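You operate a simulated robot arm through the tools that you are given. There is no shell and no other tool. Be economical: measure what you need, move in short steps, check, and stop when the job is done.

The job below is to be done with a simulated two-armed robot. You get a single attempt, and the scene is never put back.

Task
Put the 40 mm brass bush from the top of the middle bench on the top of the narrow trolley. Fetch the pin from the top of the middle bench and stand it on the handle end of the flat trolley. Put the green cover from the top of the middle bench on the top of the small bench and the grey cover on the top of the long box. Take the lid off the can on the top of the middle bench and lay it down there. Take the bush with the smallest size on its label from the top of the middle bench and put it on the shelf of the narrow trolley. Any order will do. Set down upright: pin.

Only the result counts: the job must be done as asked and must still hold three seconds after the hand-in. Knocking over, shifting, dropping, spilling or breaking anything else fails it. A push-on lid holds only when it is set on centred and level and pressed home; a screw cap is set on level and turned clockwise until tight.

Robot
Two 6-joint arms with two-finger parallel grippers on one trunk, on a base that drives. Base frame: it is fixed to the floor where the robot stands at the start and does not move with it; the origin is under the middle of the robot, x ahead of it, y to its left, z up. Readings come in m, rad, newtons and seconds.
The left shoulder is at the start at [0.06, 0.187, 1.197], the right one opposite. With the tool pointing down near the work surface each hand reaches from about 0.24 to 0.62 m from the robot's upright axis, wherever it stands, measured 20 degrees to its own side. Places, roughly: brass bush [0.5, 0, 1]; bush [1, 0.25, 1]; can [0.5, 0.25, 1]; cover [1, 0.5, 1]; handle end of the flat trolley (25x40 cm) [3.4, 2.24, 0.7]; pin (3x3x8 cm) [1.3, 0.9, 0.9]; shelf of the narrow trolley [-1.1, -0.5, 0.3]; top of the long box [-1.5, 1.2, 0.6]; top of the narrow trolley [-1.1, -0.5, 0.9]; top of the small bench [-0.3, -3.7, 0.9]. Payload 1.57 kg a hand.
The TCP of each hand is the grasp point between the finger pads, 0.03 m short of the fingertips. In the tool frame z runs along the fingers and y along their closing line. The gripper opens to 0.11 m. The fingers are 0.024 m wide and 0.012 m thick; the gripper's body (0.048 by 0.112 m) begins 0.078 m behind the TCP.
Orientation is told as [roll, pitch, yaw] about the base's x, y, z axes, in that order, counted from this pose: with the fingers straight down and closing along the base's y, the tool's x points along the base's -x, its y along +y and its z along -z.

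Tools
- The arms move only by the tool step_arm. It takes "left_steps", "right_steps" or both (then of equal length, played together; a hand with none holds still); each is a list of rows, each an object (a shift or turn left out is 0, a gripper value left out holds the last) with "xyz": the shift along the tool's x, y, z in units of 100 mm (1.0 is 100 mm), a list of three; "delta_rot": the turn, a rotation vector about the tool's x, y, z in units of 180 degrees (1.0 is 180 degrees), a list of three. In form: [{"xyz": [dx, dy, dz], "delta_rot": [ax, ay, az]}, ...]. A call has 1 to 8 rows; each row is the pose to reach, as a shift and turn from the pose commanded when the call began, along the tool's axes at that moment. "left_hand" and "right_hand" are, for a hand that has rows, the gripper command, from -1 (fully open) to 1 (shut), values between in proportion, set as the call begins (left out, the last holds). A call with a number of a shift or a turn outside -1 to 1 is refused whole. A row lasts 0.2 s, in which the tool goes at most 0.05 m and 0.15 rad; a call with a longer step from one row to the next is refused whole, and so is a gripper value outside its range. Where a pose cannot be reached the arm comes as near as it can. A force on the tool above 40 N (or 10 N above the force at the start of the call, whichever is more), or a blocked arm, ends the call early, and 0.2 s more pass. Each finger travels about 0.153 m/s and halts on what it meets, pressing with about 43 N; the grip force reading is that of the motor and also rises with nothing between the fingers. The clock runs only during rows and for 0.2 s after the last one: add rows that repeat a pose to give the fingers time. The reply holds the time, the measured pose of the TCP, the force on the tool along the base axes, the opening and the grip force, in the units named above and with some noise, with the torque about the TCP (base axes, N m) and any sound that the robot's microphone picked up.
- Cameras (640 x 400 px; columns grow to the right, rows downward): "scene" is now at [0.0152, 0.0123, 1.7367]; the picture's right is [0.18, -0.98, 0.00], its down [-0.76, -0.14, -0.63] and it looks along [0.62, 0.11, -0.78] (base axes); focal length 253 px, centre (320, 200). "left" rides on the left gripper at [0.07, -0.016, -0.141] in its tool frame; the picture's right is [0.23, 0.97, 0.00], its down [-0.86, 0.20, -0.48] and it looks along [-0.47, 0.11, 0.88] (tool axes); focal length 222 px, centre (320, 200). "right" rides on the right gripper at [0.07, 0.016, -0.141] in its tool frame; the picture's right is [-0.23, 0.97, 0.00], its down [-0.86, -0.20, -0.48] and it looks along [-0.47, -0.11, 0.88] (tool axes); focal length 222 px, centre (320, 200). There is no depth. A picture from a camera that has moved, and an enlarged one, comes with that camera's place and axes in the base frame and with its lens.
- get_image(camera): a new picture of that camera. The clock stands still meanwhile.
- lift_body(by): slides the trunk up (or, below 0, down) by that many m; the arms and the scene camera ride with it, the base frame stays. It gives what a move gives, with no picture.
- drive_base(legs): drives the robot by 1 to 6 legs, each [ahead, left, turn to the left] in m, m and rad, along the robot's own axes; the way and the turn of a leg run together, so that a leg with both is an arc; at most 1.5 m and 3.142 rad a leg. The arms and the cameras ride along, it lands a little off, and it stops where it bumps. It gives what a move gives.
- head_to(pan, tilt): turns the head with the scene camera to pan (to the left, within 1.501 rad either way) and tilt (down, from -0.506 to 1.204), counted from straight ahead of the robot. It gives what a move gives.
- zoom(camera, box): a new picture of the part [left, top, right, bottom] of that camera's present view, enlarged. The clock stands still meanwhile.
- hand_in(): hands the job in; it is judged then, once.

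Go step by step. Nothing tells you exact positions but the pictures and the camera data: compare them with the known pose of the tool, close in by small moves and look again before you grip or let go. The budget is 175 turns and 148 pictures, counting those below and the enlarged ones. Unless the task says otherwise, let go and move clear before handing in, and close with one line.

The tools are called after "Emit:" as name(argument=value, ...) on one line, values as JSON. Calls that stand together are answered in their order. step_arm: Moves the arms, as the interface text tells. Its arguments: {"type":"object","properties":{"left_steps":{"type":"array"},"left_hand":{"type":"number"},"right_steps":{"type":"array"},"right_hand":{"type":"number"}},"required":[]} The other tools are called the same way: lift_body (by) slides the trunk up or down; drive_base (legs) drives the base; head_to (pan, tilt) turns the head that bears the scene camera; get_image (camera) takes a picture; zoom (camera, box) takes an enlarged picture of a part of a camera's view; hand_in () hands the job in.

At the start:

```text
time: 0.0
left_tool_pos: [0.4756, 0.2993, 1.1616]
left_tool_rot: [0.001, 0.001, 0.001]
left_wrist_force: [0.0, 0.0, -0.2]
left_moment: [-0.01, 0.02, 0.02]
left_opening: 0.1101
left_grasp_force: 0.0
right_tool_pos: [0.4624, -0.0763, 1.1729]
right_tool_rot: [0.0, 0.0, 0.001]
right_wrist_force: [-0.1, -0.9, 0.3]
right_moment: [-0.01, -0.01, -0.01]
right_opening: 0.1101
right_grasp_force: 0.0
trunk travel left (down, up): [-0.825, 0.165]
robot x, y, heading: [0.0028, -0.0007, -0.003]
head pan, tilt: [0.18, 0.887]
```

scene: 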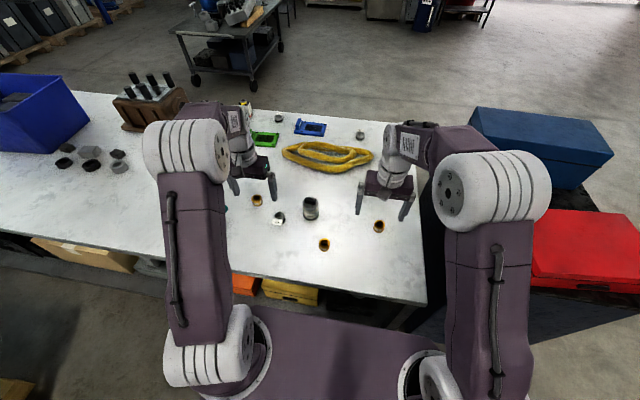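
right: 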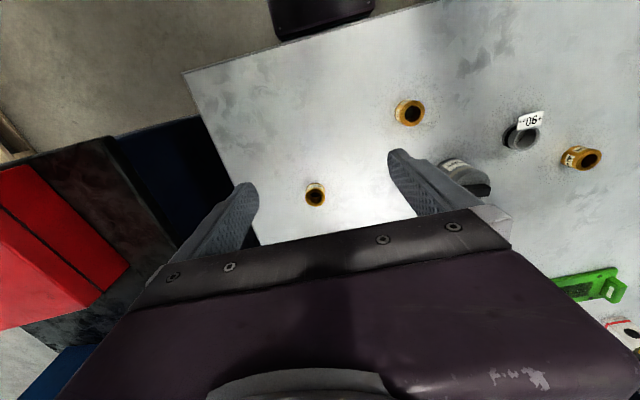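
left: 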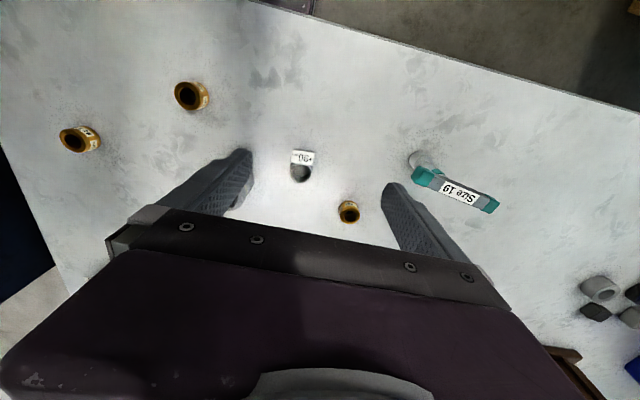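

I see the middle bench with brass bushes, labelled bushes, a can and green/blue covers. I'll take enlarged views first to identify everything.

Emit:
zoom(camera="scene", box=[220, 90, 420, 215])

Emit:
zoom(camera="scene", box=[230, 180, 410, 290])

Emit:
zoom(camera="left", box=[40, 70, 520, 240])

Emit:
zoom(camera="right", box=[290, 80, 640, 300])

```text
3.20 times, centred on (320, 152) of scene
camera zoom: at [0.0152, 0.0123, 1.7367], right [0.18, -0.98, 0.0], down [-0.76, -0.14, -0.63], along [0.62, 0.11, -0.78], focal length 808 px, centre (320, 352)
```

zoom: 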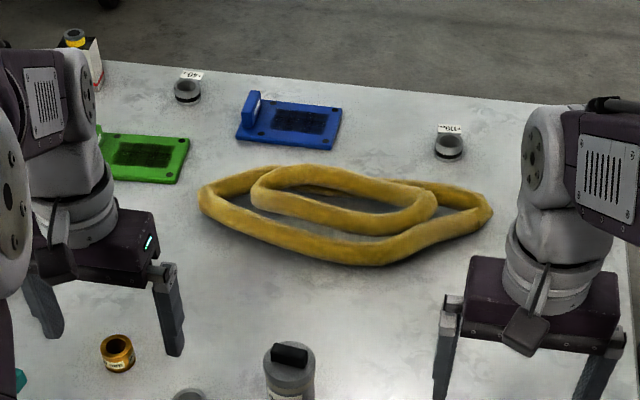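

```text
3.56 times, centred on (320, 235) of scene
camera zoom: at [0.0152, 0.0123, 1.7367], right [0.18, -0.98, 0.0], down [-0.76, -0.14, -0.63], along [0.62, 0.11, -0.78], focal length 898 px, centre (320, 76)
```

zoom: 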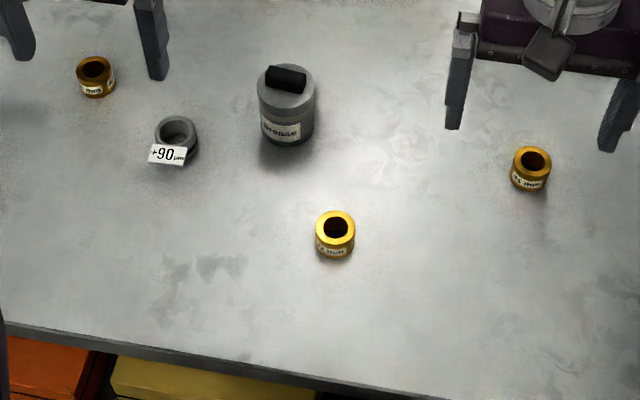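

```text
1.33 times, centred on (280, 155) of left
camera zoom: at [0.4067, 0.2828, 1.3047], right [-0.23, 0.97, 0.0], down [0.86, 0.2, 0.48], along [0.47, 0.11, -0.88], focal length 296 px, centre (373, 260)
```

zoom: 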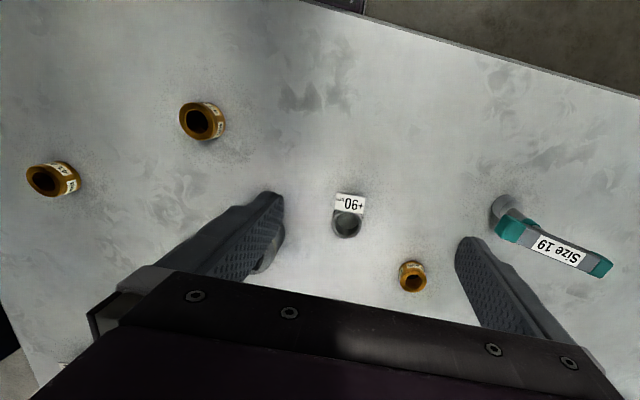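

```text
1.82 times, centred on (465, 190) of right
camera zoom: at [0.3924, -0.0594, 1.314], right [0.23, 0.97, 0.0], down [0.86, -0.2, 0.48], along [0.47, -0.11, -0.88], focal length 404 px, centre (56, 218)
```

zoom: 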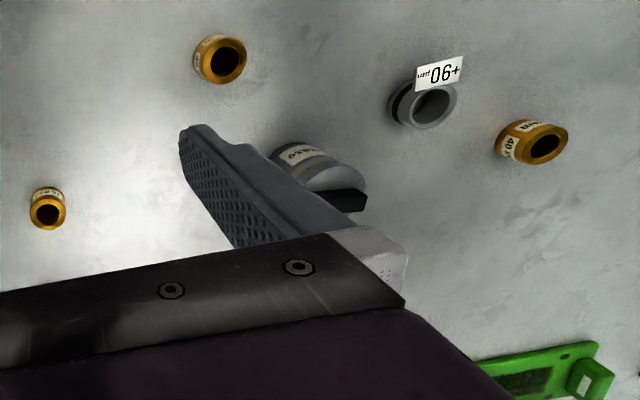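

I need the labels read, so I'll zoom tightly on each bush and the covers.

Emit:
zoom(camera="scene", box=[316, 236, 334, 256])

Emit:
zoom(camera="scene", box=[370, 218, 390, 236])

Emit:
zoom(camera="scene", box=[248, 192, 268, 210])

Emit:
zoom(camera="scene", box=[268, 108, 290, 126])

Emit:
zoom(camera="scene", box=[350, 124, 372, 144])

Emit:
zoom(camera="scene", box=[0, 60, 260, 190])

```text
16.00 times, centred on (325, 246) of scene
camera zoom: at [0.0152, 0.0123, 1.7367], right [0.18, -0.98, 0.0], down [-0.76, -0.14, -0.63], along [0.62, 0.11, -0.78], focal length 4042 px, centre (240, -536)
```

zoom: 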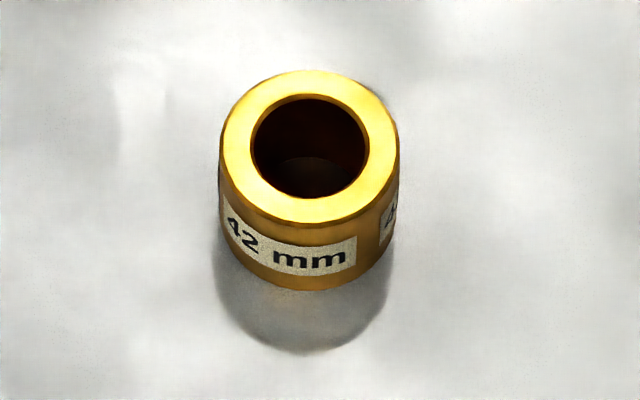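

```text
16.00 times, centred on (380, 227) of scene
camera zoom: at [0.0152, 0.0123, 1.7367], right [0.18, -0.98, 0.0], down [-0.76, -0.14, -0.63], along [0.62, 0.11, -0.78], focal length 4042 px, centre (-640, -232)
```

zoom: 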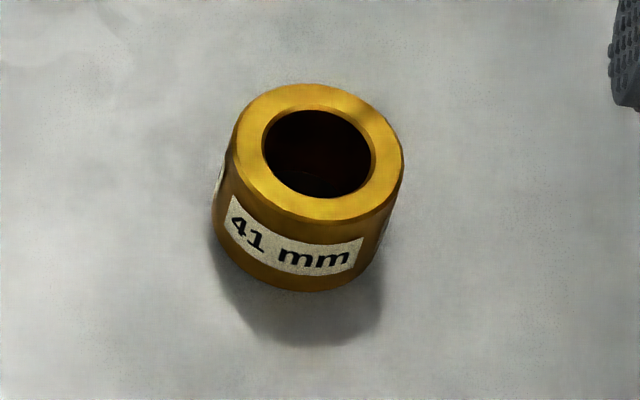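

```text
16.00 times, centred on (258, 201) of scene
camera zoom: at [0.0152, 0.0123, 1.7367], right [0.18, -0.98, 0.0], down [-0.76, -0.14, -0.63], along [0.62, 0.11, -0.78], focal length 4042 px, centre (1312, 184)
```

zoom: 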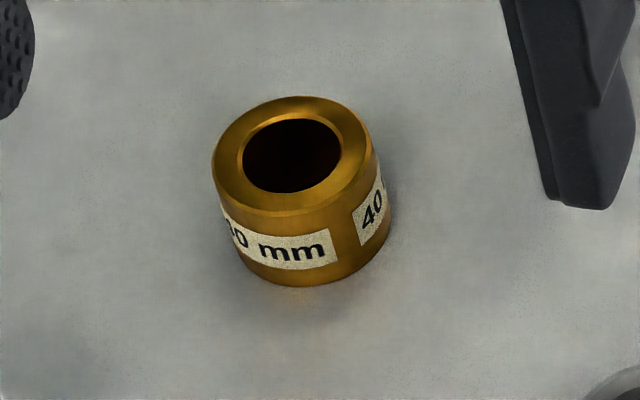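

```text
16.00 times, centred on (279, 117) of scene
camera zoom: at [0.0152, 0.0123, 1.7367], right [0.18, -0.98, 0.0], down [-0.76, -0.14, -0.63], along [0.62, 0.11, -0.78], focal length 4042 px, centre (976, 1528)
```

zoom: 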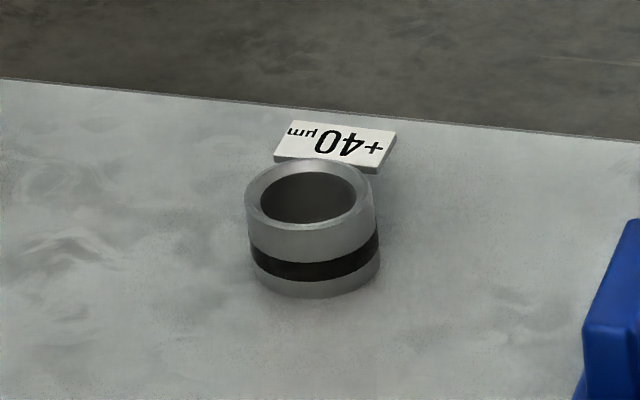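

```text
16.00 times, centred on (361, 134) of scene
camera zoom: at [0.0152, 0.0123, 1.7367], right [0.18, -0.98, 0.0], down [-0.76, -0.14, -0.63], along [0.62, 0.11, -0.78], focal length 4042 px, centre (-336, 1256)
```

zoom: 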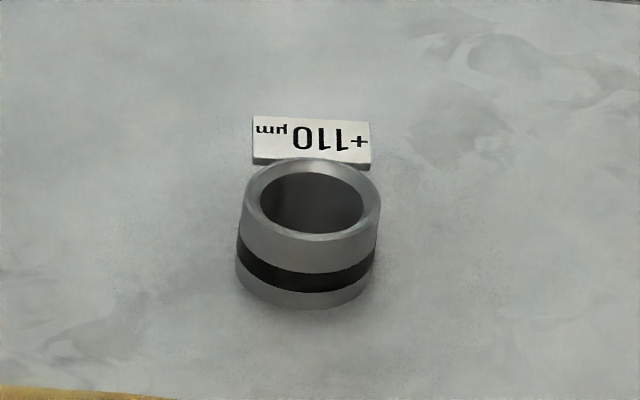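

```text
2.46 times, centred on (130, 125) of scene
camera zoom: at [0.0152, 0.0123, 1.7367], right [0.18, -0.98, 0.0], down [-0.76, -0.14, -0.63], along [0.62, 0.11, -0.78], focal length 622 px, centre (788, 385)
```

zoom: 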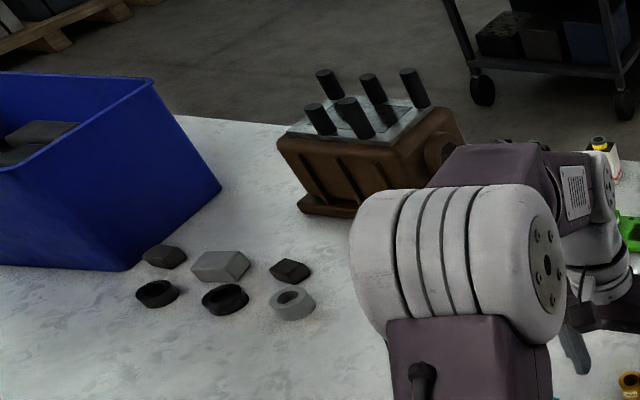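

The 40 mm brass bush is the left one near (0.65, 0.41). The grey bushes read +90, +40 and +110 µm. Now I'll look around for the rest.

Emit:
head_to(pan=0.75, tilt=0.6)

Emit:
get_image(camera="scene")

Emit:
head_to(pan=1.5, tilt=0.4)

Emit:
get_image(camera="scene")

Emit:
head_to(pan=-0.75, tilt=0.5)

Emit:
get_image(camera="scene")

Emit:
head_to(pan=-1.5, tilt=0.4)

Emit:
get_image(camera="scene")

Emit:
head_to(pan=0.0, tilt=0.3)

Emit:
get_image(camera="scene")

```text
time: 1.0
left_tool_pos: [0.4755, 0.299, 1.1624]
left_tool_rot: [0.001, 0.0, 0.0]
left_wrist_force: [-0.6, -0.3, -0.4]
left_moment: [0.0, -0.02, -0.02]
left_opening: 0.11
left_grasp_force: 0.2
right_tool_pos: [0.4624, -0.0766, 1.1733]
right_tool_rot: [0.001, 0.0, -0.001]
right_wrist_force: [0.1, 0.2, 0.3]
right_moment: [0.03, 0.01, -0.01]
right_opening: 0.1099
right_grasp_force: 0.0
trunk travel left (down, up): [-0.825, 0.165]
robot x, y, heading: [-0.0014, -0.0026, -0.001]
head pan, tilt: [0.75, 0.6]
```

```text
134 pictures are left
camera scene: at [0.0048, 0.0588, 1.7604], right [0.68, -0.73, 0.0], down [-0.41, -0.39, -0.82], along [0.6, 0.56, -0.57], focal length 253 px, centre (320, 200)
```

scene: 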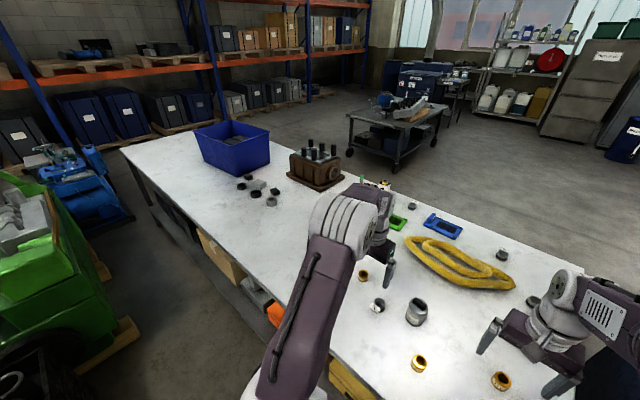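

```text
time: 2.1
left_tool_pos: [0.4776, 0.2986, 1.1615]
left_tool_rot: [-0.002, 0.001, -0.001]
left_wrist_force: [-0.8, 0.2, 0.4]
left_moment: [-0.01, -0.01, -0.03]
left_opening: 0.1098
left_grasp_force: 0.0
right_tool_pos: [0.4626, -0.0774, 1.1723]
right_tool_rot: [-0.001, -0.001, -0.001]
right_wrist_force: [1.0, 0.0, 0.4]
right_moment: [0.0, -0.01, 0.01]
right_opening: 0.1098
right_grasp_force: 0.1
trunk travel left (down, up): [-0.825, 0.165]
robot x, y, heading: [-0.0024, 0.0009, -0.001]
head pan, tilt: [1.499, 0.4]
```

```text
133 pictures are left
camera scene: at [-0.0531, 0.091, 1.7786], right [1.0, -0.07, 0.0], down [-0.03, -0.39, -0.92], along [0.07, 0.92, -0.39], focal length 253 px, centre (320, 200)
```

scene: 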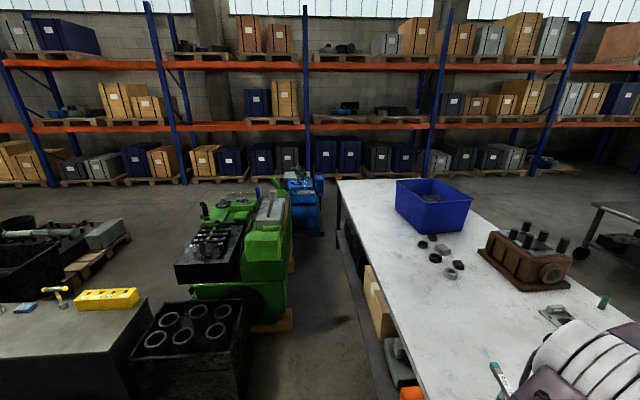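

```text
time: 4.2
left_tool_pos: [0.4769, 0.2996, 1.1615]
left_tool_rot: [0.0, -0.001, -0.001]
left_wrist_force: [-0.1, -0.9, -0.4]
left_moment: [0.04, 0.0, 0.03]
left_opening: 0.1099
left_grasp_force: 0.1
right_tool_pos: [0.4621, -0.0772, 1.1716]
right_tool_rot: [0.0, 0.0, 0.0]
right_wrist_force: [-0.1, -0.1, 0.2]
right_moment: [0.02, -0.04, 0.02]
right_opening: 0.1099
right_grasp_force: 0.0
trunk travel left (down, up): [-0.825, 0.165]
robot x, y, heading: [0.001, -0.0017, -0.001]
head pan, tilt: [-0.75, 0.499]
```

```text
132 pictures are left
camera scene: at [0.0068, -0.0633, 1.7695], right [-0.68, -0.73, 0.0], down [-0.35, 0.33, -0.88], along [0.64, -0.6, -0.48], focal length 253 px, centre (320, 200)
```

scene: 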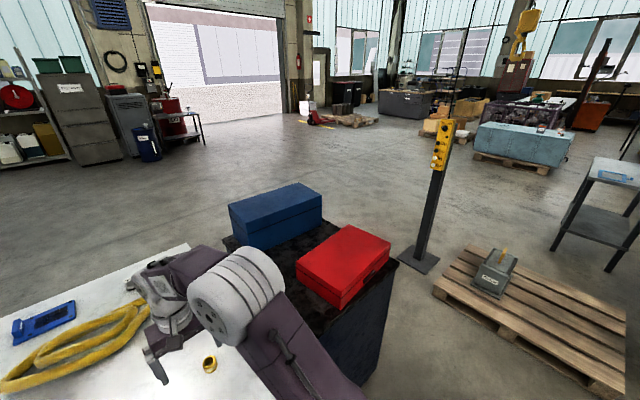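

```text
time: 5.3
left_tool_pos: [0.4765, 0.2995, 1.1624]
left_tool_rot: [0.0, 0.0, 0.002]
left_wrist_force: [0.2, -0.5, -0.1]
left_moment: [0.01, 0.01, -0.01]
left_opening: 0.1098
left_grasp_force: 0.0
right_tool_pos: [0.4627, -0.0765, 1.1718]
right_tool_rot: [0.0, 0.0, 0.0]
right_wrist_force: [0.3, -0.3, 0.9]
right_moment: [0.01, 0.02, -0.01]
right_opening: 0.1099
right_grasp_force: 0.1
trunk travel left (down, up): [-0.825, 0.165]
robot x, y, heading: [0.002, -0.0002, 0.002]
head pan, tilt: [-1.499, 0.4]
```

```text
131 pictures are left
camera scene: at [-0.053, -0.0937, 1.7787], right [-1.0, -0.07, 0.0], down [-0.03, 0.39, -0.92], along [0.07, -0.92, -0.39], focal length 253 px, centre (320, 200)
```

scene: 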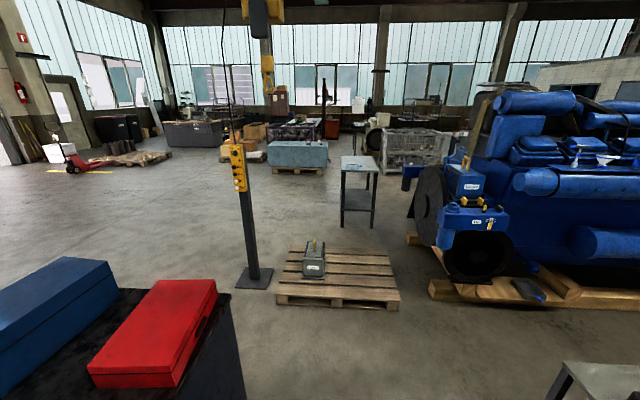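

```text
time: 6.9
left_tool_pos: [0.4774, 0.2987, 1.1615]
left_tool_rot: [-0.001, 0.0, 0.001]
left_wrist_force: [-0.5, 0.0, 0.0]
left_moment: [0.0, 0.02, 0.0]
left_opening: 0.1098
left_grasp_force: 0.0
right_tool_pos: [0.462, -0.0769, 1.1725]
right_tool_rot: [0.0, 0.002, -0.001]
right_wrist_force: [0.5, 0.0, 0.4]
right_moment: [0.0, 0.0, 0.01]
right_opening: 0.1103
right_grasp_force: 0.1
trunk travel left (down, up): [-0.825, 0.165]
robot x, y, heading: [0.0008, -0.0005, 0.005]
head pan, tilt: [0.0, 0.3]
```

```text
130 pictures are left
camera scene: at [0.0335, -0.0014, 1.7879], right [0.0, -1.0, 0.0], down [-0.3, 0.0, -0.96], along [0.96, 0.0, -0.3], focal length 253 px, centre (320, 200)
```

scene: 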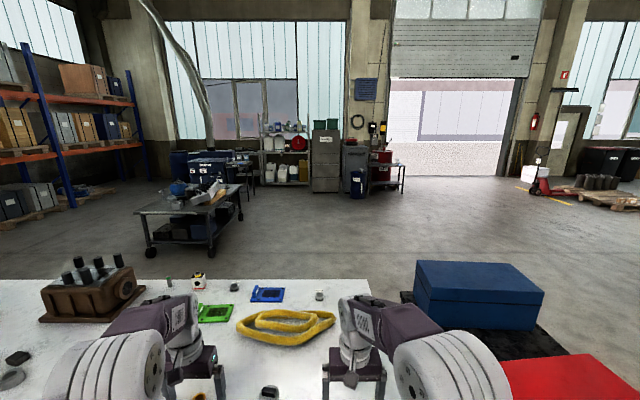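

The pin and grey cover look hidden behind the left arm. I'll zoom there from the panned head.

Emit:
head_to(pan=1.5, tilt=0.4)

Emit:
zoom(camera="scene", box=[470, 230, 640, 400])

Emit:
zoom(camera="scene", box=[0, 250, 260, 400])

Emit:
head_to(pan=0.2, tilt=0.4)

Emit:
zoom(camera="scene", box=[120, 180, 400, 355])

```text
time: 8.5
left_tool_pos: [0.4768, 0.2991, 1.1613]
left_tool_rot: [0.001, 0.001, 0.0]
left_wrist_force: [0.7, 0.2, -0.5]
left_moment: [0.03, -0.03, 0.01]
left_opening: 0.11
left_grasp_force: 0.0
right_tool_pos: [0.4634, -0.0754, 1.1723]
right_tool_rot: [0.001, -0.001, -0.001]
right_wrist_force: [0.4, -0.8, -0.3]
right_moment: [0.0, -0.02, 0.0]
right_opening: 0.1102
right_grasp_force: 0.0
trunk travel left (down, up): [-0.825, 0.165]
robot x, y, heading: [-0.0004, -0.0026, 0.001]
head pan, tilt: [1.499, 0.4]
```

```text
2.35 times, centred on (555, 315) of scene
camera zoom: at [-0.0531, 0.0911, 1.7787], right [1.0, -0.07, 0.0], down [-0.03, -0.39, -0.92], along [0.07, 0.92, -0.39], focal length 594 px, centre (-233, -71)
```

zoom: 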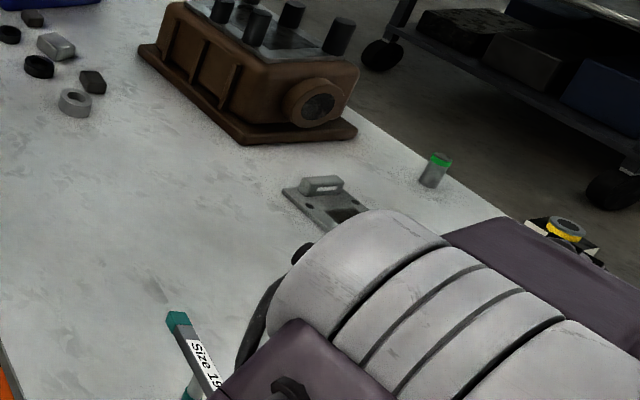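

```text
2.46 times, centred on (130, 325) of scene
camera zoom: at [-0.0531, 0.0911, 1.7787], right [1.0, -0.07, 0.0], down [-0.03, -0.39, -0.92], along [0.07, 0.92, -0.39], focal length 622 px, centre (788, -108)
```

zoom: 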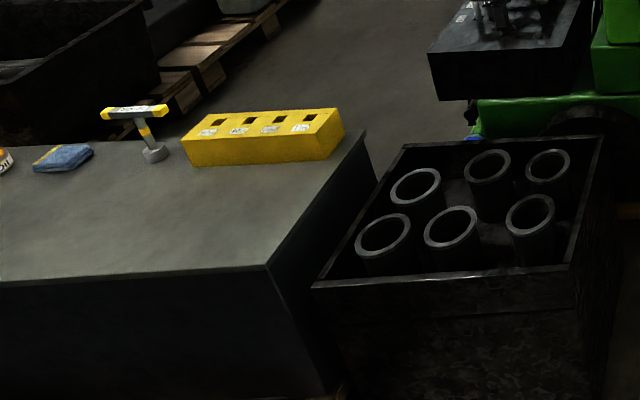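

```text
time: 9.9
left_tool_pos: [0.477, 0.2987, 1.1616]
left_tool_rot: [0.0, -0.001, 0.0]
left_wrist_force: [-0.6, 0.3, -0.2]
left_moment: [-0.01, 0.02, -0.03]
left_opening: 0.1102
left_grasp_force: 0.0
right_tool_pos: [0.4625, -0.076, 1.1731]
right_tool_rot: [-0.002, 0.0, 0.0]
right_wrist_force: [-0.7, 0.3, -0.8]
right_moment: [0.02, 0.02, -0.02]
right_opening: 0.11
right_grasp_force: 0.1
trunk travel left (down, up): [-0.825, 0.165]
robot x, y, heading: [0.0022, 0.0019, 0.001]
head pan, tilt: [0.201, 0.4]
```

```text
2.29 times, centred on (260, 268) of scene
camera zoom: at [0.0309, 0.0173, 1.7786], right [0.2, -0.98, 0.0], down [-0.38, -0.08, -0.92], along [0.9, 0.18, -0.39], focal length 577 px, centre (457, 46)
```

zoom: 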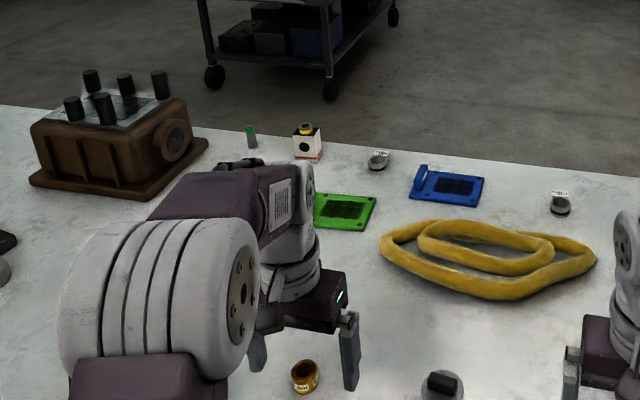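

Pin is near (1.31, 0.88), the +40 bush near (1.28, 0.48), green cover near (1.08, 0.51) and grey cover near (1.08, 0.86). I'll now study the can close up, with the nearer items.

Emit:
head_to(pan=0.2, tilt=0.9)

Emit:
zoom(camera="scene", box=[285, 180, 335, 230])

Emit:
get_image(camera="scene")

```text
time: 10.9
left_tool_pos: [0.4766, 0.298, 1.1619]
left_tool_rot: [0.003, 0.0, -0.001]
left_wrist_force: [0.2, 0.4, -0.1]
left_moment: [-0.02, 0.01, 0.01]
left_opening: 0.11
left_grasp_force: 0.0
right_tool_pos: [0.463, -0.0768, 1.1718]
right_tool_rot: [-0.001, 0.0, 0.0]
right_wrist_force: [-0.9, -0.6, -0.4]
right_moment: [-0.01, 0.02, 0.02]
right_opening: 0.1099
right_grasp_force: 0.0
trunk travel left (down, up): [-0.825, 0.165]
robot x, y, heading: [0.0004, 0.0003, -0.004]
head pan, tilt: [0.201, 0.901]
```

```text
8.00 times, centred on (310, 205) of scene
camera zoom: at [0.0142, 0.0137, 1.7357], right [0.2, -0.98, 0.0], down [-0.77, -0.16, -0.62], along [0.61, 0.12, -0.78], focal length 2021 px, centre (400, 160)
```

zoom: 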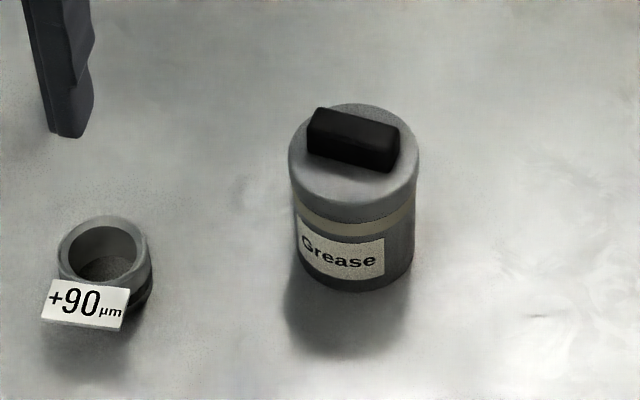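

```text
125 pictures are left
camera scene: at [0.0142, 0.0137, 1.7357], right [0.2, -0.98, 0.0], down [-0.77, -0.16, -0.62], along [0.61, 0.12, -0.78], focal length 253 px, centre (320, 200)
```

scene: 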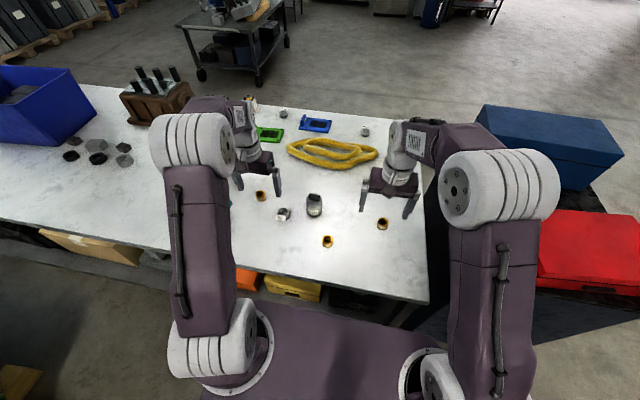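

The can (near (0.64, 0.165)) has a lid with a black bar handle running nearly along y. I'll bring the left hand over it, turning so the fingers close across the bar.

Emit:
step_arm(left_steps=[{"xyz": [-0.12, -0.11, 0.05], "delta_rot": [0, 0, -0.047]}, {"xyz": [-0.24, -0.22, 0.1], "delta_rot": [0, 0, -0.094]}, {"xyz": [-0.36, -0.33, 0.15], "delta_rot": [0, 0, -0.141]}, {"xyz": [-0.48, -0.44, 0.2], "delta_rot": [0, 0, -0.188]}, {"xyz": [-0.6, -0.55, 0.25], "delta_rot": [0, 0, -0.235]}, {"xyz": [-0.72, -0.66, 0.3], "delta_rot": [0, 0, -0.282]}, {"xyz": [-0.84, -0.77, 0.35], "delta_rot": [0, 0, -0.329]}, {"xyz": [-0.96, -0.88, 0.4], "delta_rot": [0, 0, -0.376]}])

Emit:
get_image(camera="left")

```text
time: 12.7
left_tool_pos: [0.575, 0.2101, 1.1215]
left_tool_rot: [0.0, 0.001, 1.183]
left_wrist_force: [1.4, 0.3, 0.7]
left_moment: [0.02, 0.02, 0.01]
left_opening: 0.1098
left_grasp_force: 0.0
right_tool_pos: [0.4626, -0.0779, 1.1724]
right_tool_rot: [0.0, -0.001, 0.0]
right_wrist_force: [-0.3, 0.0, -0.2]
right_moment: [-0.01, 0.0, 0.0]
right_opening: 0.1099
right_grasp_force: 0.0
trunk travel left (down, up): [-0.825, 0.165]
robot x, y, heading: [0.0009, -0.0031, 0.0]
head pan, tilt: [0.201, 0.901]
```

```text
124 pictures are left
camera left: at [0.5615, 0.1394, 1.2644], right [-0.99, 0.16, 0.0], down [0.14, 0.87, 0.48], along [0.07, 0.47, -0.88], focal length 222 px, centre (320, 200)
```

left: 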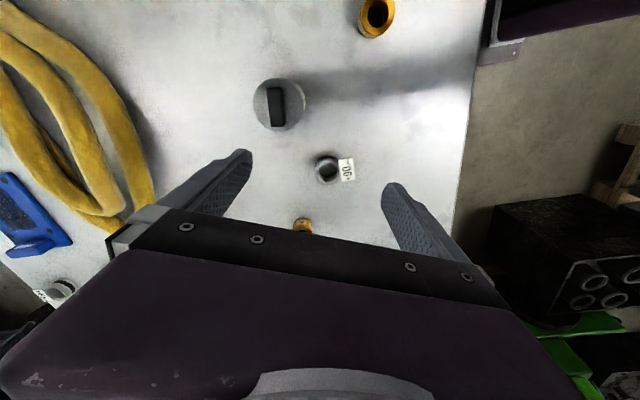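

I need the bar angle and position more exactly, so I'll zoom on the lid from the hand camera.

Emit:
zoom(camera="left", box=[240, 65, 320, 145])

```text
5.00 times, centred on (280, 105) of left
camera zoom: at [0.5615, 0.1394, 1.2644], right [-0.99, 0.16, 0.0], down [0.14, 0.87, 0.48], along [0.07, 0.47, -0.88], focal length 1111 px, centre (520, 675)
```

zoom: 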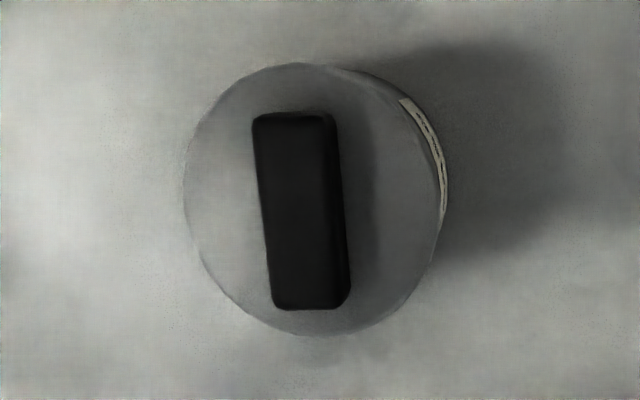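

The bar centre is at about (0.621, 0.163) and its top near z 0.965, with its long side 9.5° off y. I'll go over it.

Emit:
step_arm(left_steps=[{"xyz": [0.065, -0.151, 0.2], "delta_rot": [0, 0, -0.02]}, {"xyz": [0.13, -0.302, 0.4], "delta_rot": [0, 0, -0.04]}, {"xyz": [0.196, -0.453, 0.6], "delta_rot": [0, 0, -0.06]}, {"xyz": [0.261, -0.604, 0.75], "delta_rot": [0, 0, -0.0707]}, {"xyz": [0.261, -0.604, 0.915], "delta_rot": [0, 0, -0.0707]}], left_hand=-0.1)

Emit:
get_image(camera="left")

Emit:
zoom(camera="scene", box=[270, 150, 360, 240])

```text
time: 13.9
left_tool_pos: [0.6006, 0.1644, 1.03]
left_tool_rot: [0.002, 0.0, 1.404]
left_wrist_force: [0.2, 0.0, 0.1]
left_moment: [-0.01, 0.02, 0.01]
left_opening: 0.0604
left_grasp_force: 0.0
left hand out of reach, approached as far as the arm can: row 3, 4, 5
right_tool_pos: [0.4627, -0.0768, 1.173]
right_tool_rot: [0.002, 0.0, 0.0]
right_wrist_force: [-0.3, -0.5, 1.3]
right_moment: [-0.01, 0.0, 0.02]
right_opening: 0.1099
right_grasp_force: 0.1
trunk travel left (down, up): [-0.825, 0.165]
robot x, y, heading: [-0.0011, -0.0016, -0.003]
head pan, tilt: [0.201, 0.901]
```

```text
122 pictures are left
camera left: at [0.6049, 0.093, 1.1725], right [-1.0, -0.06, 0.0], down [-0.05, 0.88, 0.48], along [-0.03, 0.48, -0.88], focal length 222 px, centre (320, 200)
```

left: 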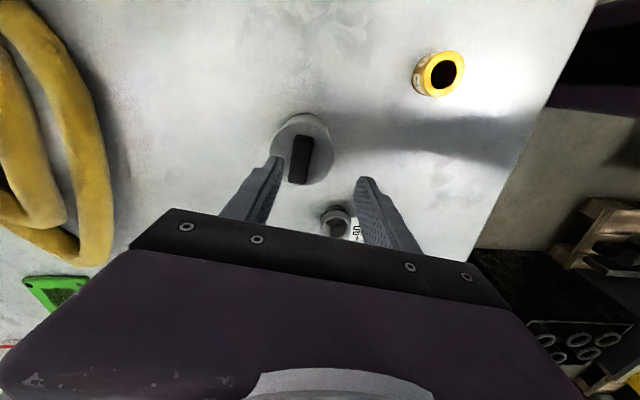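

```text
4.44 times, centred on (315, 195) of scene
camera zoom: at [0.0149, 0.0135, 1.7356], right [0.2, -0.98, 0.0], down [-0.77, -0.16, -0.62], along [0.61, 0.12, -0.78], focal length 1123 px, centre (342, 222)
```

zoom: 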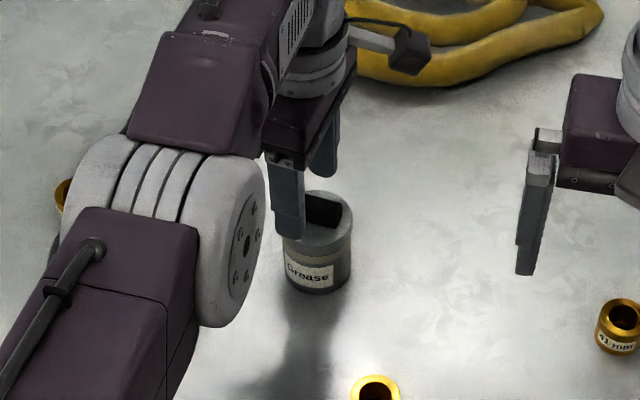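

The hand falls about 2 cm short. I'll look down at the gap between the base and the bench to see if I can drive closer.

Emit:
head_to(pan=0.7, tilt=1.2)

Emit:
get_image(camera="scene")

```text
time: 14.8
left_tool_pos: [0.6005, 0.1652, 1.0307]
left_tool_rot: [0.0, 0.0, 1.402]
left_wrist_force: [0.3, -0.4, -0.1]
left_moment: [0.01, 0.02, -0.02]
left_opening: 0.0609
left_grasp_force: 0.0
right_tool_pos: [0.462, -0.0768, 1.1719]
right_tool_rot: [0.0, 0.001, 0.001]
right_wrist_force: [-0.2, -0.2, -0.1]
right_moment: [0.02, -0.01, 0.01]
right_opening: 0.1101
right_grasp_force: 0.2
trunk travel left (down, up): [-0.825, 0.165]
robot x, y, heading: [-0.0005, 0.0001, 0.005]
head pan, tilt: [0.7, 1.201]
```

```text
120 pictures are left
camera scene: at [-0.0171, 0.0345, 1.7159], right [0.64, -0.77, 0.0], down [-0.71, -0.6, -0.36], along [0.28, 0.23, -0.93], focal length 253 px, centre (320, 200)
```

scene: 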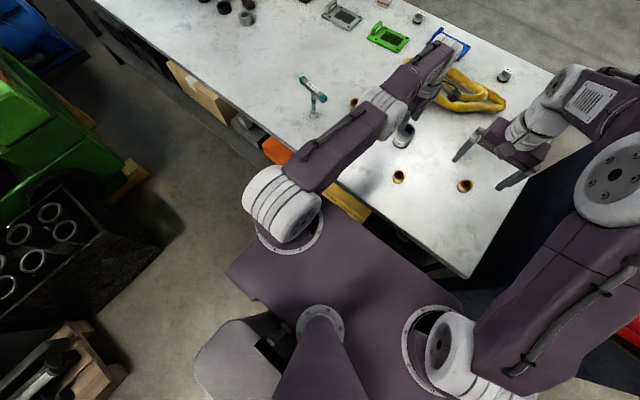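

There is a little room, so I'll drive ahead 3.5 cm with the fingers clear above the can.

Emit:
drive_base(legs=[[0.035, 0, 0]])

Emit:
zoom(camera="left", box=[220, 80, 420, 240])

```text
time: 15.7
left_tool_pos: [0.6299, 0.164, 1.0357]
left_tool_rot: [-0.007, -0.002, 1.403]
left_wrist_force: [-0.1, -0.4, 1.0]
left_moment: [0.0, -0.11, 0.01]
left_opening: 0.0605
left_grasp_force: 0.1
right_tool_pos: [0.4913, -0.0766, 1.1744]
right_tool_rot: [0.001, -0.008, 0.001]
right_wrist_force: [-0.4, -0.5, -0.9]
right_moment: [0.03, -0.07, 0.03]
right_opening: 0.11
right_grasp_force: 0.1
trunk travel left (down, up): [-0.825, 0.165]
robot x, y, heading: [0.0375, -0.0004, -0.001]
head pan, tilt: [0.7, 1.201]
```

```text
2.50 times, centred on (320, 160) of left
camera zoom: at [0.6327, 0.0932, 1.1771], right [-1.0, -0.06, -0.01], down [-0.06, 0.88, 0.48], along [-0.02, 0.48, -0.88], focal length 555 px, centre (320, 300)
```

zoom: 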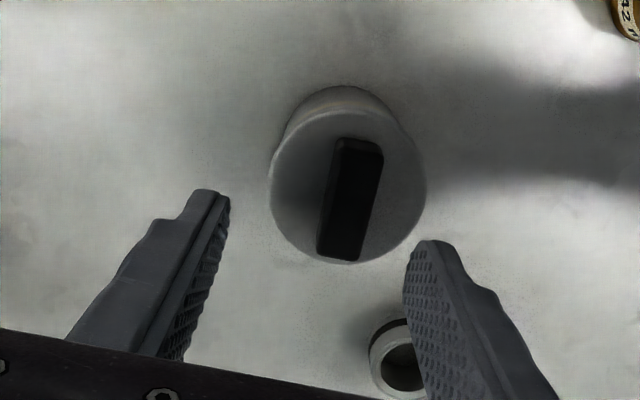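

The bar centre checks out at (0.619, 0.163) and the fingers are square to it. I'll shift 1 cm and descend to just above the lid plate.

Emit:
step_arm(left_steps=[{"xyz": [0.027, 0.1, 0.1]}, {"xyz": [0.027, 0.1, 0.25]}, {"xyz": [0.027, 0.1, 0.38]}, {"xyz": [0.027, 0.1, 0.48]}, {"xyz": [0.027, 0.1, 0.48]}])

Emit:
get_image(camera="left")

Emit:
zoom(camera="scene", box=[360, 90, 450, 170])

```text
time: 17.1
left_tool_pos: [0.6299, 0.163, 0.9886]
left_tool_rot: [-0.011, -0.005, 1.404]
left_wrist_force: [-5.3, 0.8, 23.5]
left_moment: [0.13, 0.96, -0.02]
left_opening: 0.0645
left_grasp_force: 2.2
left hand out of reach, approached as far as the arm can: row 1, 2, 3
right_tool_pos: [0.4956, -0.0783, 1.1723]
right_tool_rot: [0.001, -0.001, 0.0]
right_wrist_force: [0.3, -0.1, -0.5]
right_moment: [-0.01, -0.01, 0.04]
right_opening: 0.1099
right_grasp_force: 0.0
trunk travel left (down, up): [-0.825, 0.165]
robot x, y, heading: [0.0344, -0.0045, 0.003]
head pan, tilt: [0.7, 1.201]
stopped in row 5 (left hand): the force on the tool passed its limit (the readings are from after the stop); the commanded pose is now the measured one
```

```text
118 pictures are left
camera left: at [0.6324, 0.0908, 1.1312], right [-1.0, -0.06, -0.01], down [-0.06, 0.88, 0.48], along [-0.02, 0.48, -0.88], focal length 222 px, centre (320, 200)
```

left: 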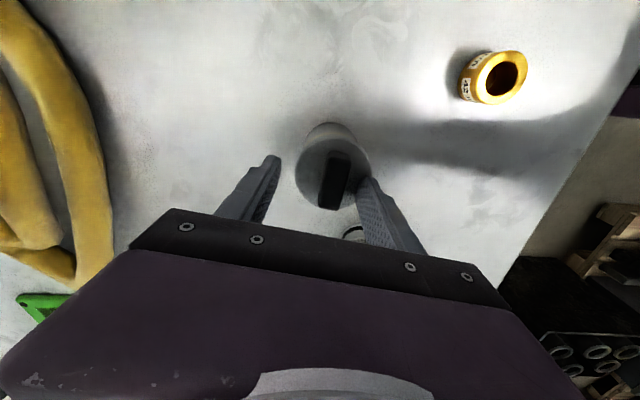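

```text
5.00 times, centred on (405, 130) of scene
camera zoom: at [0.0158, 0.0331, 1.7158], right [0.64, -0.76, 0.0], down [-0.71, -0.6, -0.36], along [0.28, 0.23, -0.93], focal length 1263 px, centre (-105, 550)
```

zoom: 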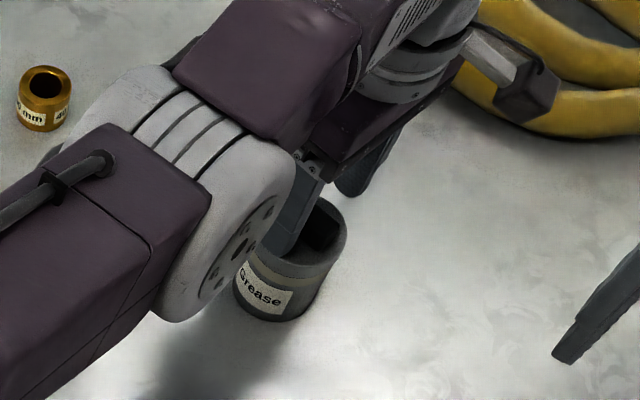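

The near finger touched the lid's rim (so the lid top is about z 0.958). I'm 11 mm too far out, so I'll lift, shift back, narrow and come down just short of the lid.

Emit:
step_arm(left_steps=[{"xyz": [0, 0, -0.25]}, {"xyz": [0.018, 0.105, -0.25]}, {"xyz": [0.018, 0.105, -0.25]}, {"xyz": [0.018, 0.105, -0.12]}, {"xyz": [0.018, 0.105, -0.04]}, {"xyz": [0.018, 0.105, -0.04]}], left_hand=0.2)

Emit:
get_image(camera="left")

```text
time: 18.4
left_tool_pos: [0.6187, 0.1629, 0.9891]
left_tool_rot: [-0.005, -0.003, 1.403]
left_wrist_force: [0.4, 0.4, -1.2]
left_moment: [0.0, -0.01, 0.0]
left_opening: 0.044
left_grasp_force: 0.0
left hand out of reach, approached as far as the arm can: row 1, 2
right_tool_pos: [0.4966, -0.0754, 1.1728]
right_tool_rot: [0.0, 0.0, 0.0]
right_wrist_force: [-0.2, -0.2, 0.5]
right_moment: [0.01, -0.02, -0.02]
right_opening: 0.1098
right_grasp_force: 0.1
trunk travel left (down, up): [-0.825, 0.165]
robot x, y, heading: [0.0363, 0.0008, 0.0]
head pan, tilt: [0.7, 1.201]
```

```text
116 pictures are left
camera left: at [0.6224, 0.0915, 1.1316], right [-1.0, -0.06, -0.01], down [-0.06, 0.88, 0.48], along [-0.02, 0.48, -0.88], focal length 222 px, centre (320, 200)
```

left: 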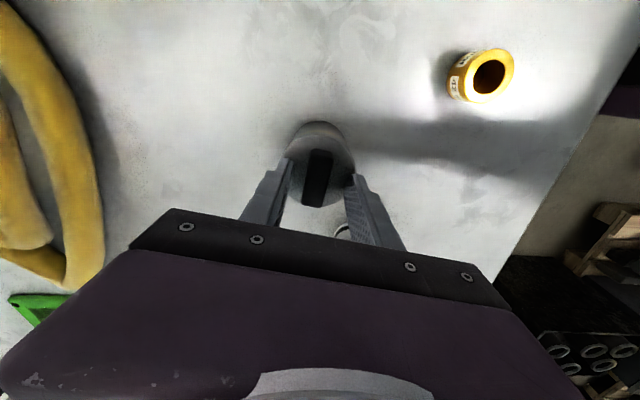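

The bar sits centred between the fingers, so I'll close on it.

Emit:
step_arm(left_steps=[{"xyz": [0, 0, 0]}, {"xyz": [0, 0, 0]}, {"xyz": [0, 0, 0]}], left_hand=1)

Emit:
get_image(camera="left")

```text
time: 19.2
left_tool_pos: [0.6194, 0.1633, 0.9887]
left_tool_rot: [-0.005, -0.002, 1.403]
left_wrist_force: [0.1, -0.3, -0.2]
left_moment: [-0.01, 0.0, 0.04]
left_opening: 0.0166
left_grasp_force: 32.0
right_tool_pos: [0.4973, -0.0761, 1.172]
right_tool_rot: [0.001, 0.0, -0.001]
right_wrist_force: [0.8, -0.2, 0.1]
right_moment: [0.01, -0.01, -0.01]
right_opening: 0.1098
right_grasp_force: 0.1
trunk travel left (down, up): [-0.825, 0.165]
robot x, y, heading: [0.0348, -0.001, -0.002]
head pan, tilt: [0.7, 1.201]
heard: snap
```

```text
115 pictures are left
camera left: at [0.6226, 0.0914, 1.1314], right [-1.0, -0.06, -0.01], down [-0.06, 0.88, 0.48], along [-0.02, 0.48, -0.88], focal length 222 px, centre (320, 200)
```

left: 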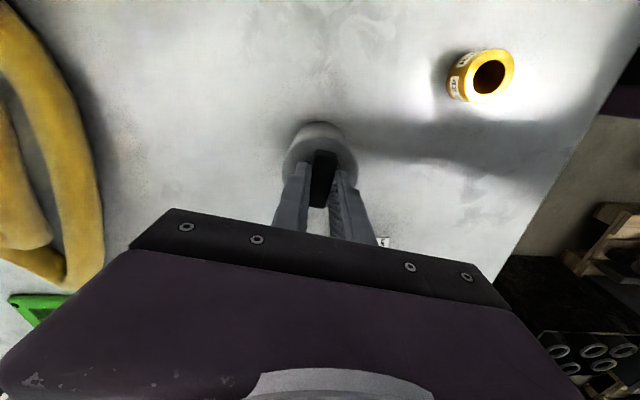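

The bar is gripped (16.6 mm) with a "snap" heard. I'll try a small lift and watch the force and the can.

Emit:
step_arm(left_steps=[{"xyz": [0, 0, -0.03]}, {"xyz": [0, 0, -0.06]}, {"xyz": [0, 0, -0.09]}, {"xyz": [0, 0, -0.12]}])

Emit:
zoom(camera="scene", box=[360, 90, 450, 170])

```text
time: 20.2
left_tool_pos: [0.6199, 0.163, 1.0009]
left_tool_rot: [-0.005, -0.002, 1.405]
left_wrist_force: [0.2, 0.7, 0.2]
left_moment: [0.01, 0.0, -0.01]
left_opening: 0.0167
left_grasp_force: 32.4
right_tool_pos: [0.4976, -0.0765, 1.173]
right_tool_rot: [0.0, -0.001, 0.002]
right_wrist_force: [0.3, 1.0, 0.4]
right_moment: [0.01, -0.05, 0.0]
right_opening: 0.1098
right_grasp_force: 0.1
trunk travel left (down, up): [-0.825, 0.165]
robot x, y, heading: [0.035, -0.0033, -0.001]
head pan, tilt: [0.7, 1.201]
```

```text
5.00 times, centred on (405, 130) of scene
camera zoom: at [0.0181, 0.0346, 1.7158], right [0.64, -0.76, 0.0], down [-0.71, -0.6, -0.36], along [0.28, 0.23, -0.93], focal length 1263 px, centre (-105, 550)
```

zoom: 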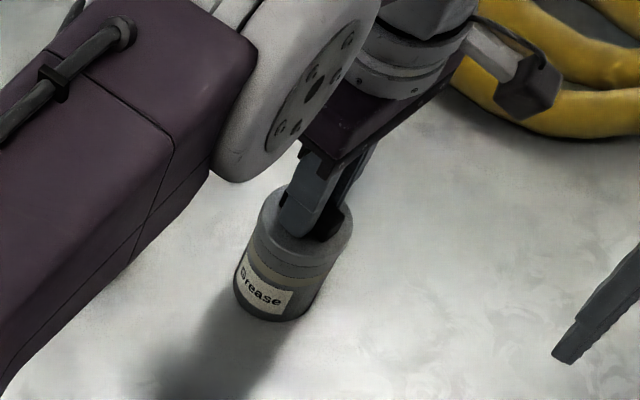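

There is no load, so the lid seems free. I'll lift further and check.

Emit:
step_arm(left_steps=[{"xyz": [0, 0, -0.1]}, {"xyz": [0, 0, -0.2]}, {"xyz": [0, 0, -0.35]}, {"xyz": [0, 0, -0.5]}])

Emit:
zoom(camera="scene", box=[360, 90, 450, 170])

Emit:
get_image(camera="left")

```text
time: 21.2
left_tool_pos: [0.6181, 0.161, 1.052]
left_tool_rot: [-0.006, -0.002, 1.404]
left_wrist_force: [0.2, 0.5, -0.2]
left_moment: [0.02, 0.04, -0.03]
left_opening: 0.0164
left_grasp_force: 31.9
right_tool_pos: [0.4968, -0.076, 1.1723]
right_tool_rot: [-0.001, -0.001, 0.0]
right_wrist_force: [0.7, 0.8, 0.2]
right_moment: [0.0, -0.01, 0.0]
right_opening: 0.1096
right_grasp_force: 0.2
trunk travel left (down, up): [-0.825, 0.165]
robot x, y, heading: [0.0335, -0.0031, 0.001]
head pan, tilt: [0.7, 1.201]
```

```text
5.00 times, centred on (405, 130) of scene
camera zoom: at [0.0178, 0.0345, 1.7158], right [0.64, -0.76, 0.0], down [-0.71, -0.6, -0.36], along [0.28, 0.23, -0.93], focal length 1263 px, centre (-105, 550)
```

zoom: 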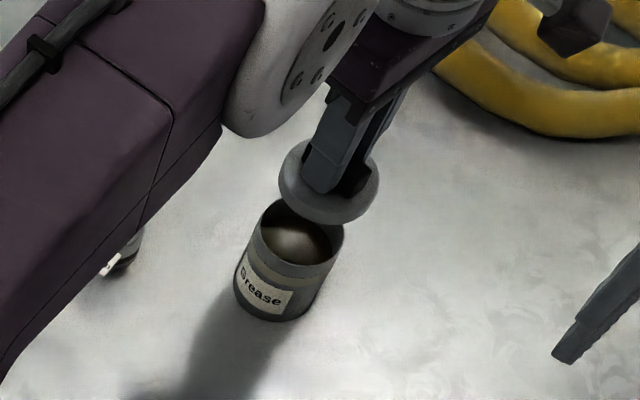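

```text
112 pictures are left
camera left: at [0.6225, 0.0904, 1.1936], right [-1.0, -0.06, -0.01], down [-0.06, 0.88, 0.48], along [-0.02, 0.48, -0.88], focal length 222 px, centre (320, 200)
```

left: 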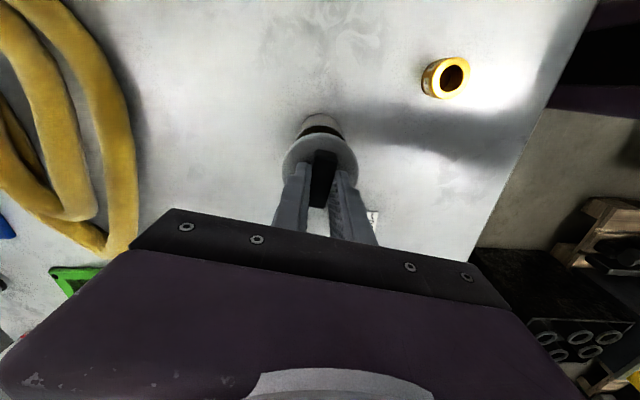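

The lid is off. I'll lay it on a clear patch of the bench around (0.47, 0.19).

Emit:
step_arm(left_steps=[{"xyz": [0, 0.25, 0]}, {"xyz": [0, 0.5, 0]}, {"xyz": [0, 0.75, 0]}, {"xyz": [0, 1.0, 0]}])

Emit:
step_arm(left_steps=[{"xyz": [-0.02, 0.25, 0]}, {"xyz": [-0.02, 0.5, 0]}, {"xyz": [-0.02, 0.5, 0.3]}, {"xyz": [-0.02, 0.5, 0.6]}, {"xyz": [-0.02, 0.5, 0.85]}, {"xyz": [-0.02, 0.5, 0.95]}])

Emit:
get_image(camera="left")

Emit:
head_to(pan=0.5, tilt=1.0)

Emit:
get_image(camera="scene")

```text
time: 22.2
left_tool_pos: [0.5184, 0.1797, 1.0518]
left_tool_rot: [-0.008, -0.003, 1.404]
left_wrist_force: [0.0, -0.2, -0.6]
left_moment: [-0.02, -0.03, 0.0]
left_opening: 0.0168
left_grasp_force: 31.8
right_tool_pos: [0.4967, -0.0751, 1.1727]
right_tool_rot: [0.002, 0.0, 0.001]
right_wrist_force: [-0.8, 0.1, -0.9]
right_moment: [0.02, 0.01, 0.0]
right_opening: 0.11
right_grasp_force: 0.0
trunk travel left (down, up): [-0.825, 0.165]
robot x, y, heading: [0.0358, -0.0019, 0.001]
head pan, tilt: [0.7, 1.201]
```

```text
time: 23.6
left_tool_pos: [0.473, 0.1894, 0.9564]
left_tool_rot: [-0.006, -0.003, 1.402]
left_wrist_force: [0.4, -0.2, -0.1]
left_moment: [-0.04, -0.01, 0.01]
left_opening: 0.0169
left_grasp_force: 31.5
right_tool_pos: [0.4982, -0.0758, 1.1718]
right_tool_rot: [0.0, 0.0, -0.001]
right_wrist_force: [0.1, 0.3, -0.5]
right_moment: [0.03, -0.02, -0.02]
right_opening: 0.1097
right_grasp_force: 0.1
trunk travel left (down, up): [-0.825, 0.165]
robot x, y, heading: [0.0346, 0.0016, 0.001]
head pan, tilt: [0.7, 1.201]
```

```text
111 pictures are left
camera left: at [0.476, 0.1194, 1.0981], right [-1.0, -0.06, -0.01], down [-0.06, 0.88, 0.48], along [-0.02, 0.48, -0.88], focal length 222 px, centre (320, 200)
```

left: 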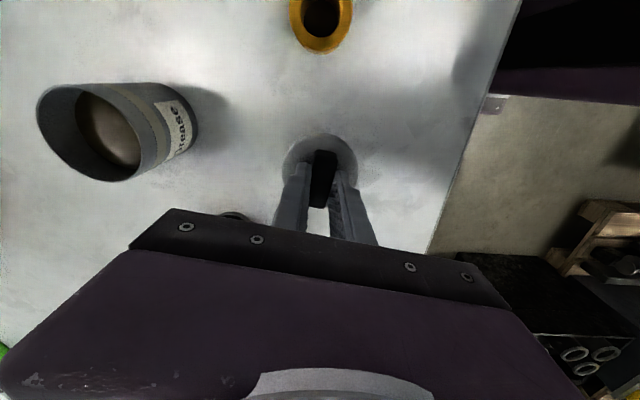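

```text
time: 24.4
left_tool_pos: [0.4722, 0.1923, 0.9555]
left_tool_rot: [-0.004, -0.001, 1.402]
left_wrist_force: [-0.2, -0.3, -0.7]
left_moment: [0.0, 0.01, 0.02]
left_opening: 0.0168
left_grasp_force: 31.9
right_tool_pos: [0.4984, -0.0779, 1.1726]
right_tool_rot: [0.0, 0.001, 0.0]
right_wrist_force: [0.0, -0.9, -0.3]
right_moment: [-0.03, -0.01, -0.03]
right_opening: 0.1099
right_grasp_force: 0.1
trunk travel left (down, up): [-0.825, 0.165]
robot x, y, heading: [0.0349, -0.0025, -0.002]
head pan, tilt: [0.499, 1.0]
```

```text
110 pictures are left
camera scene: at [0.0366, 0.032, 1.7284], right [0.48, -0.88, 0.0], down [-0.74, -0.4, -0.54], along [0.47, 0.26, -0.84], focal length 253 px, centre (320, 200)
```

scene: 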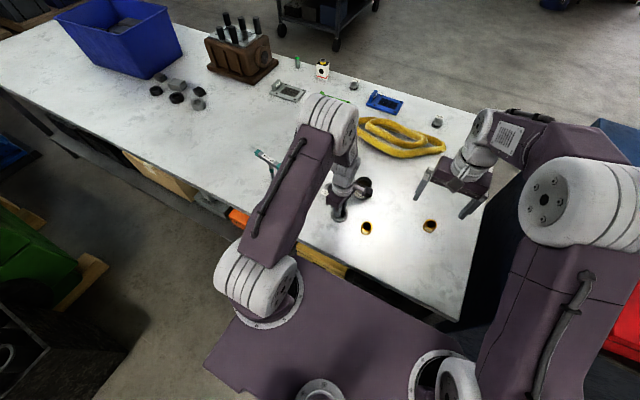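

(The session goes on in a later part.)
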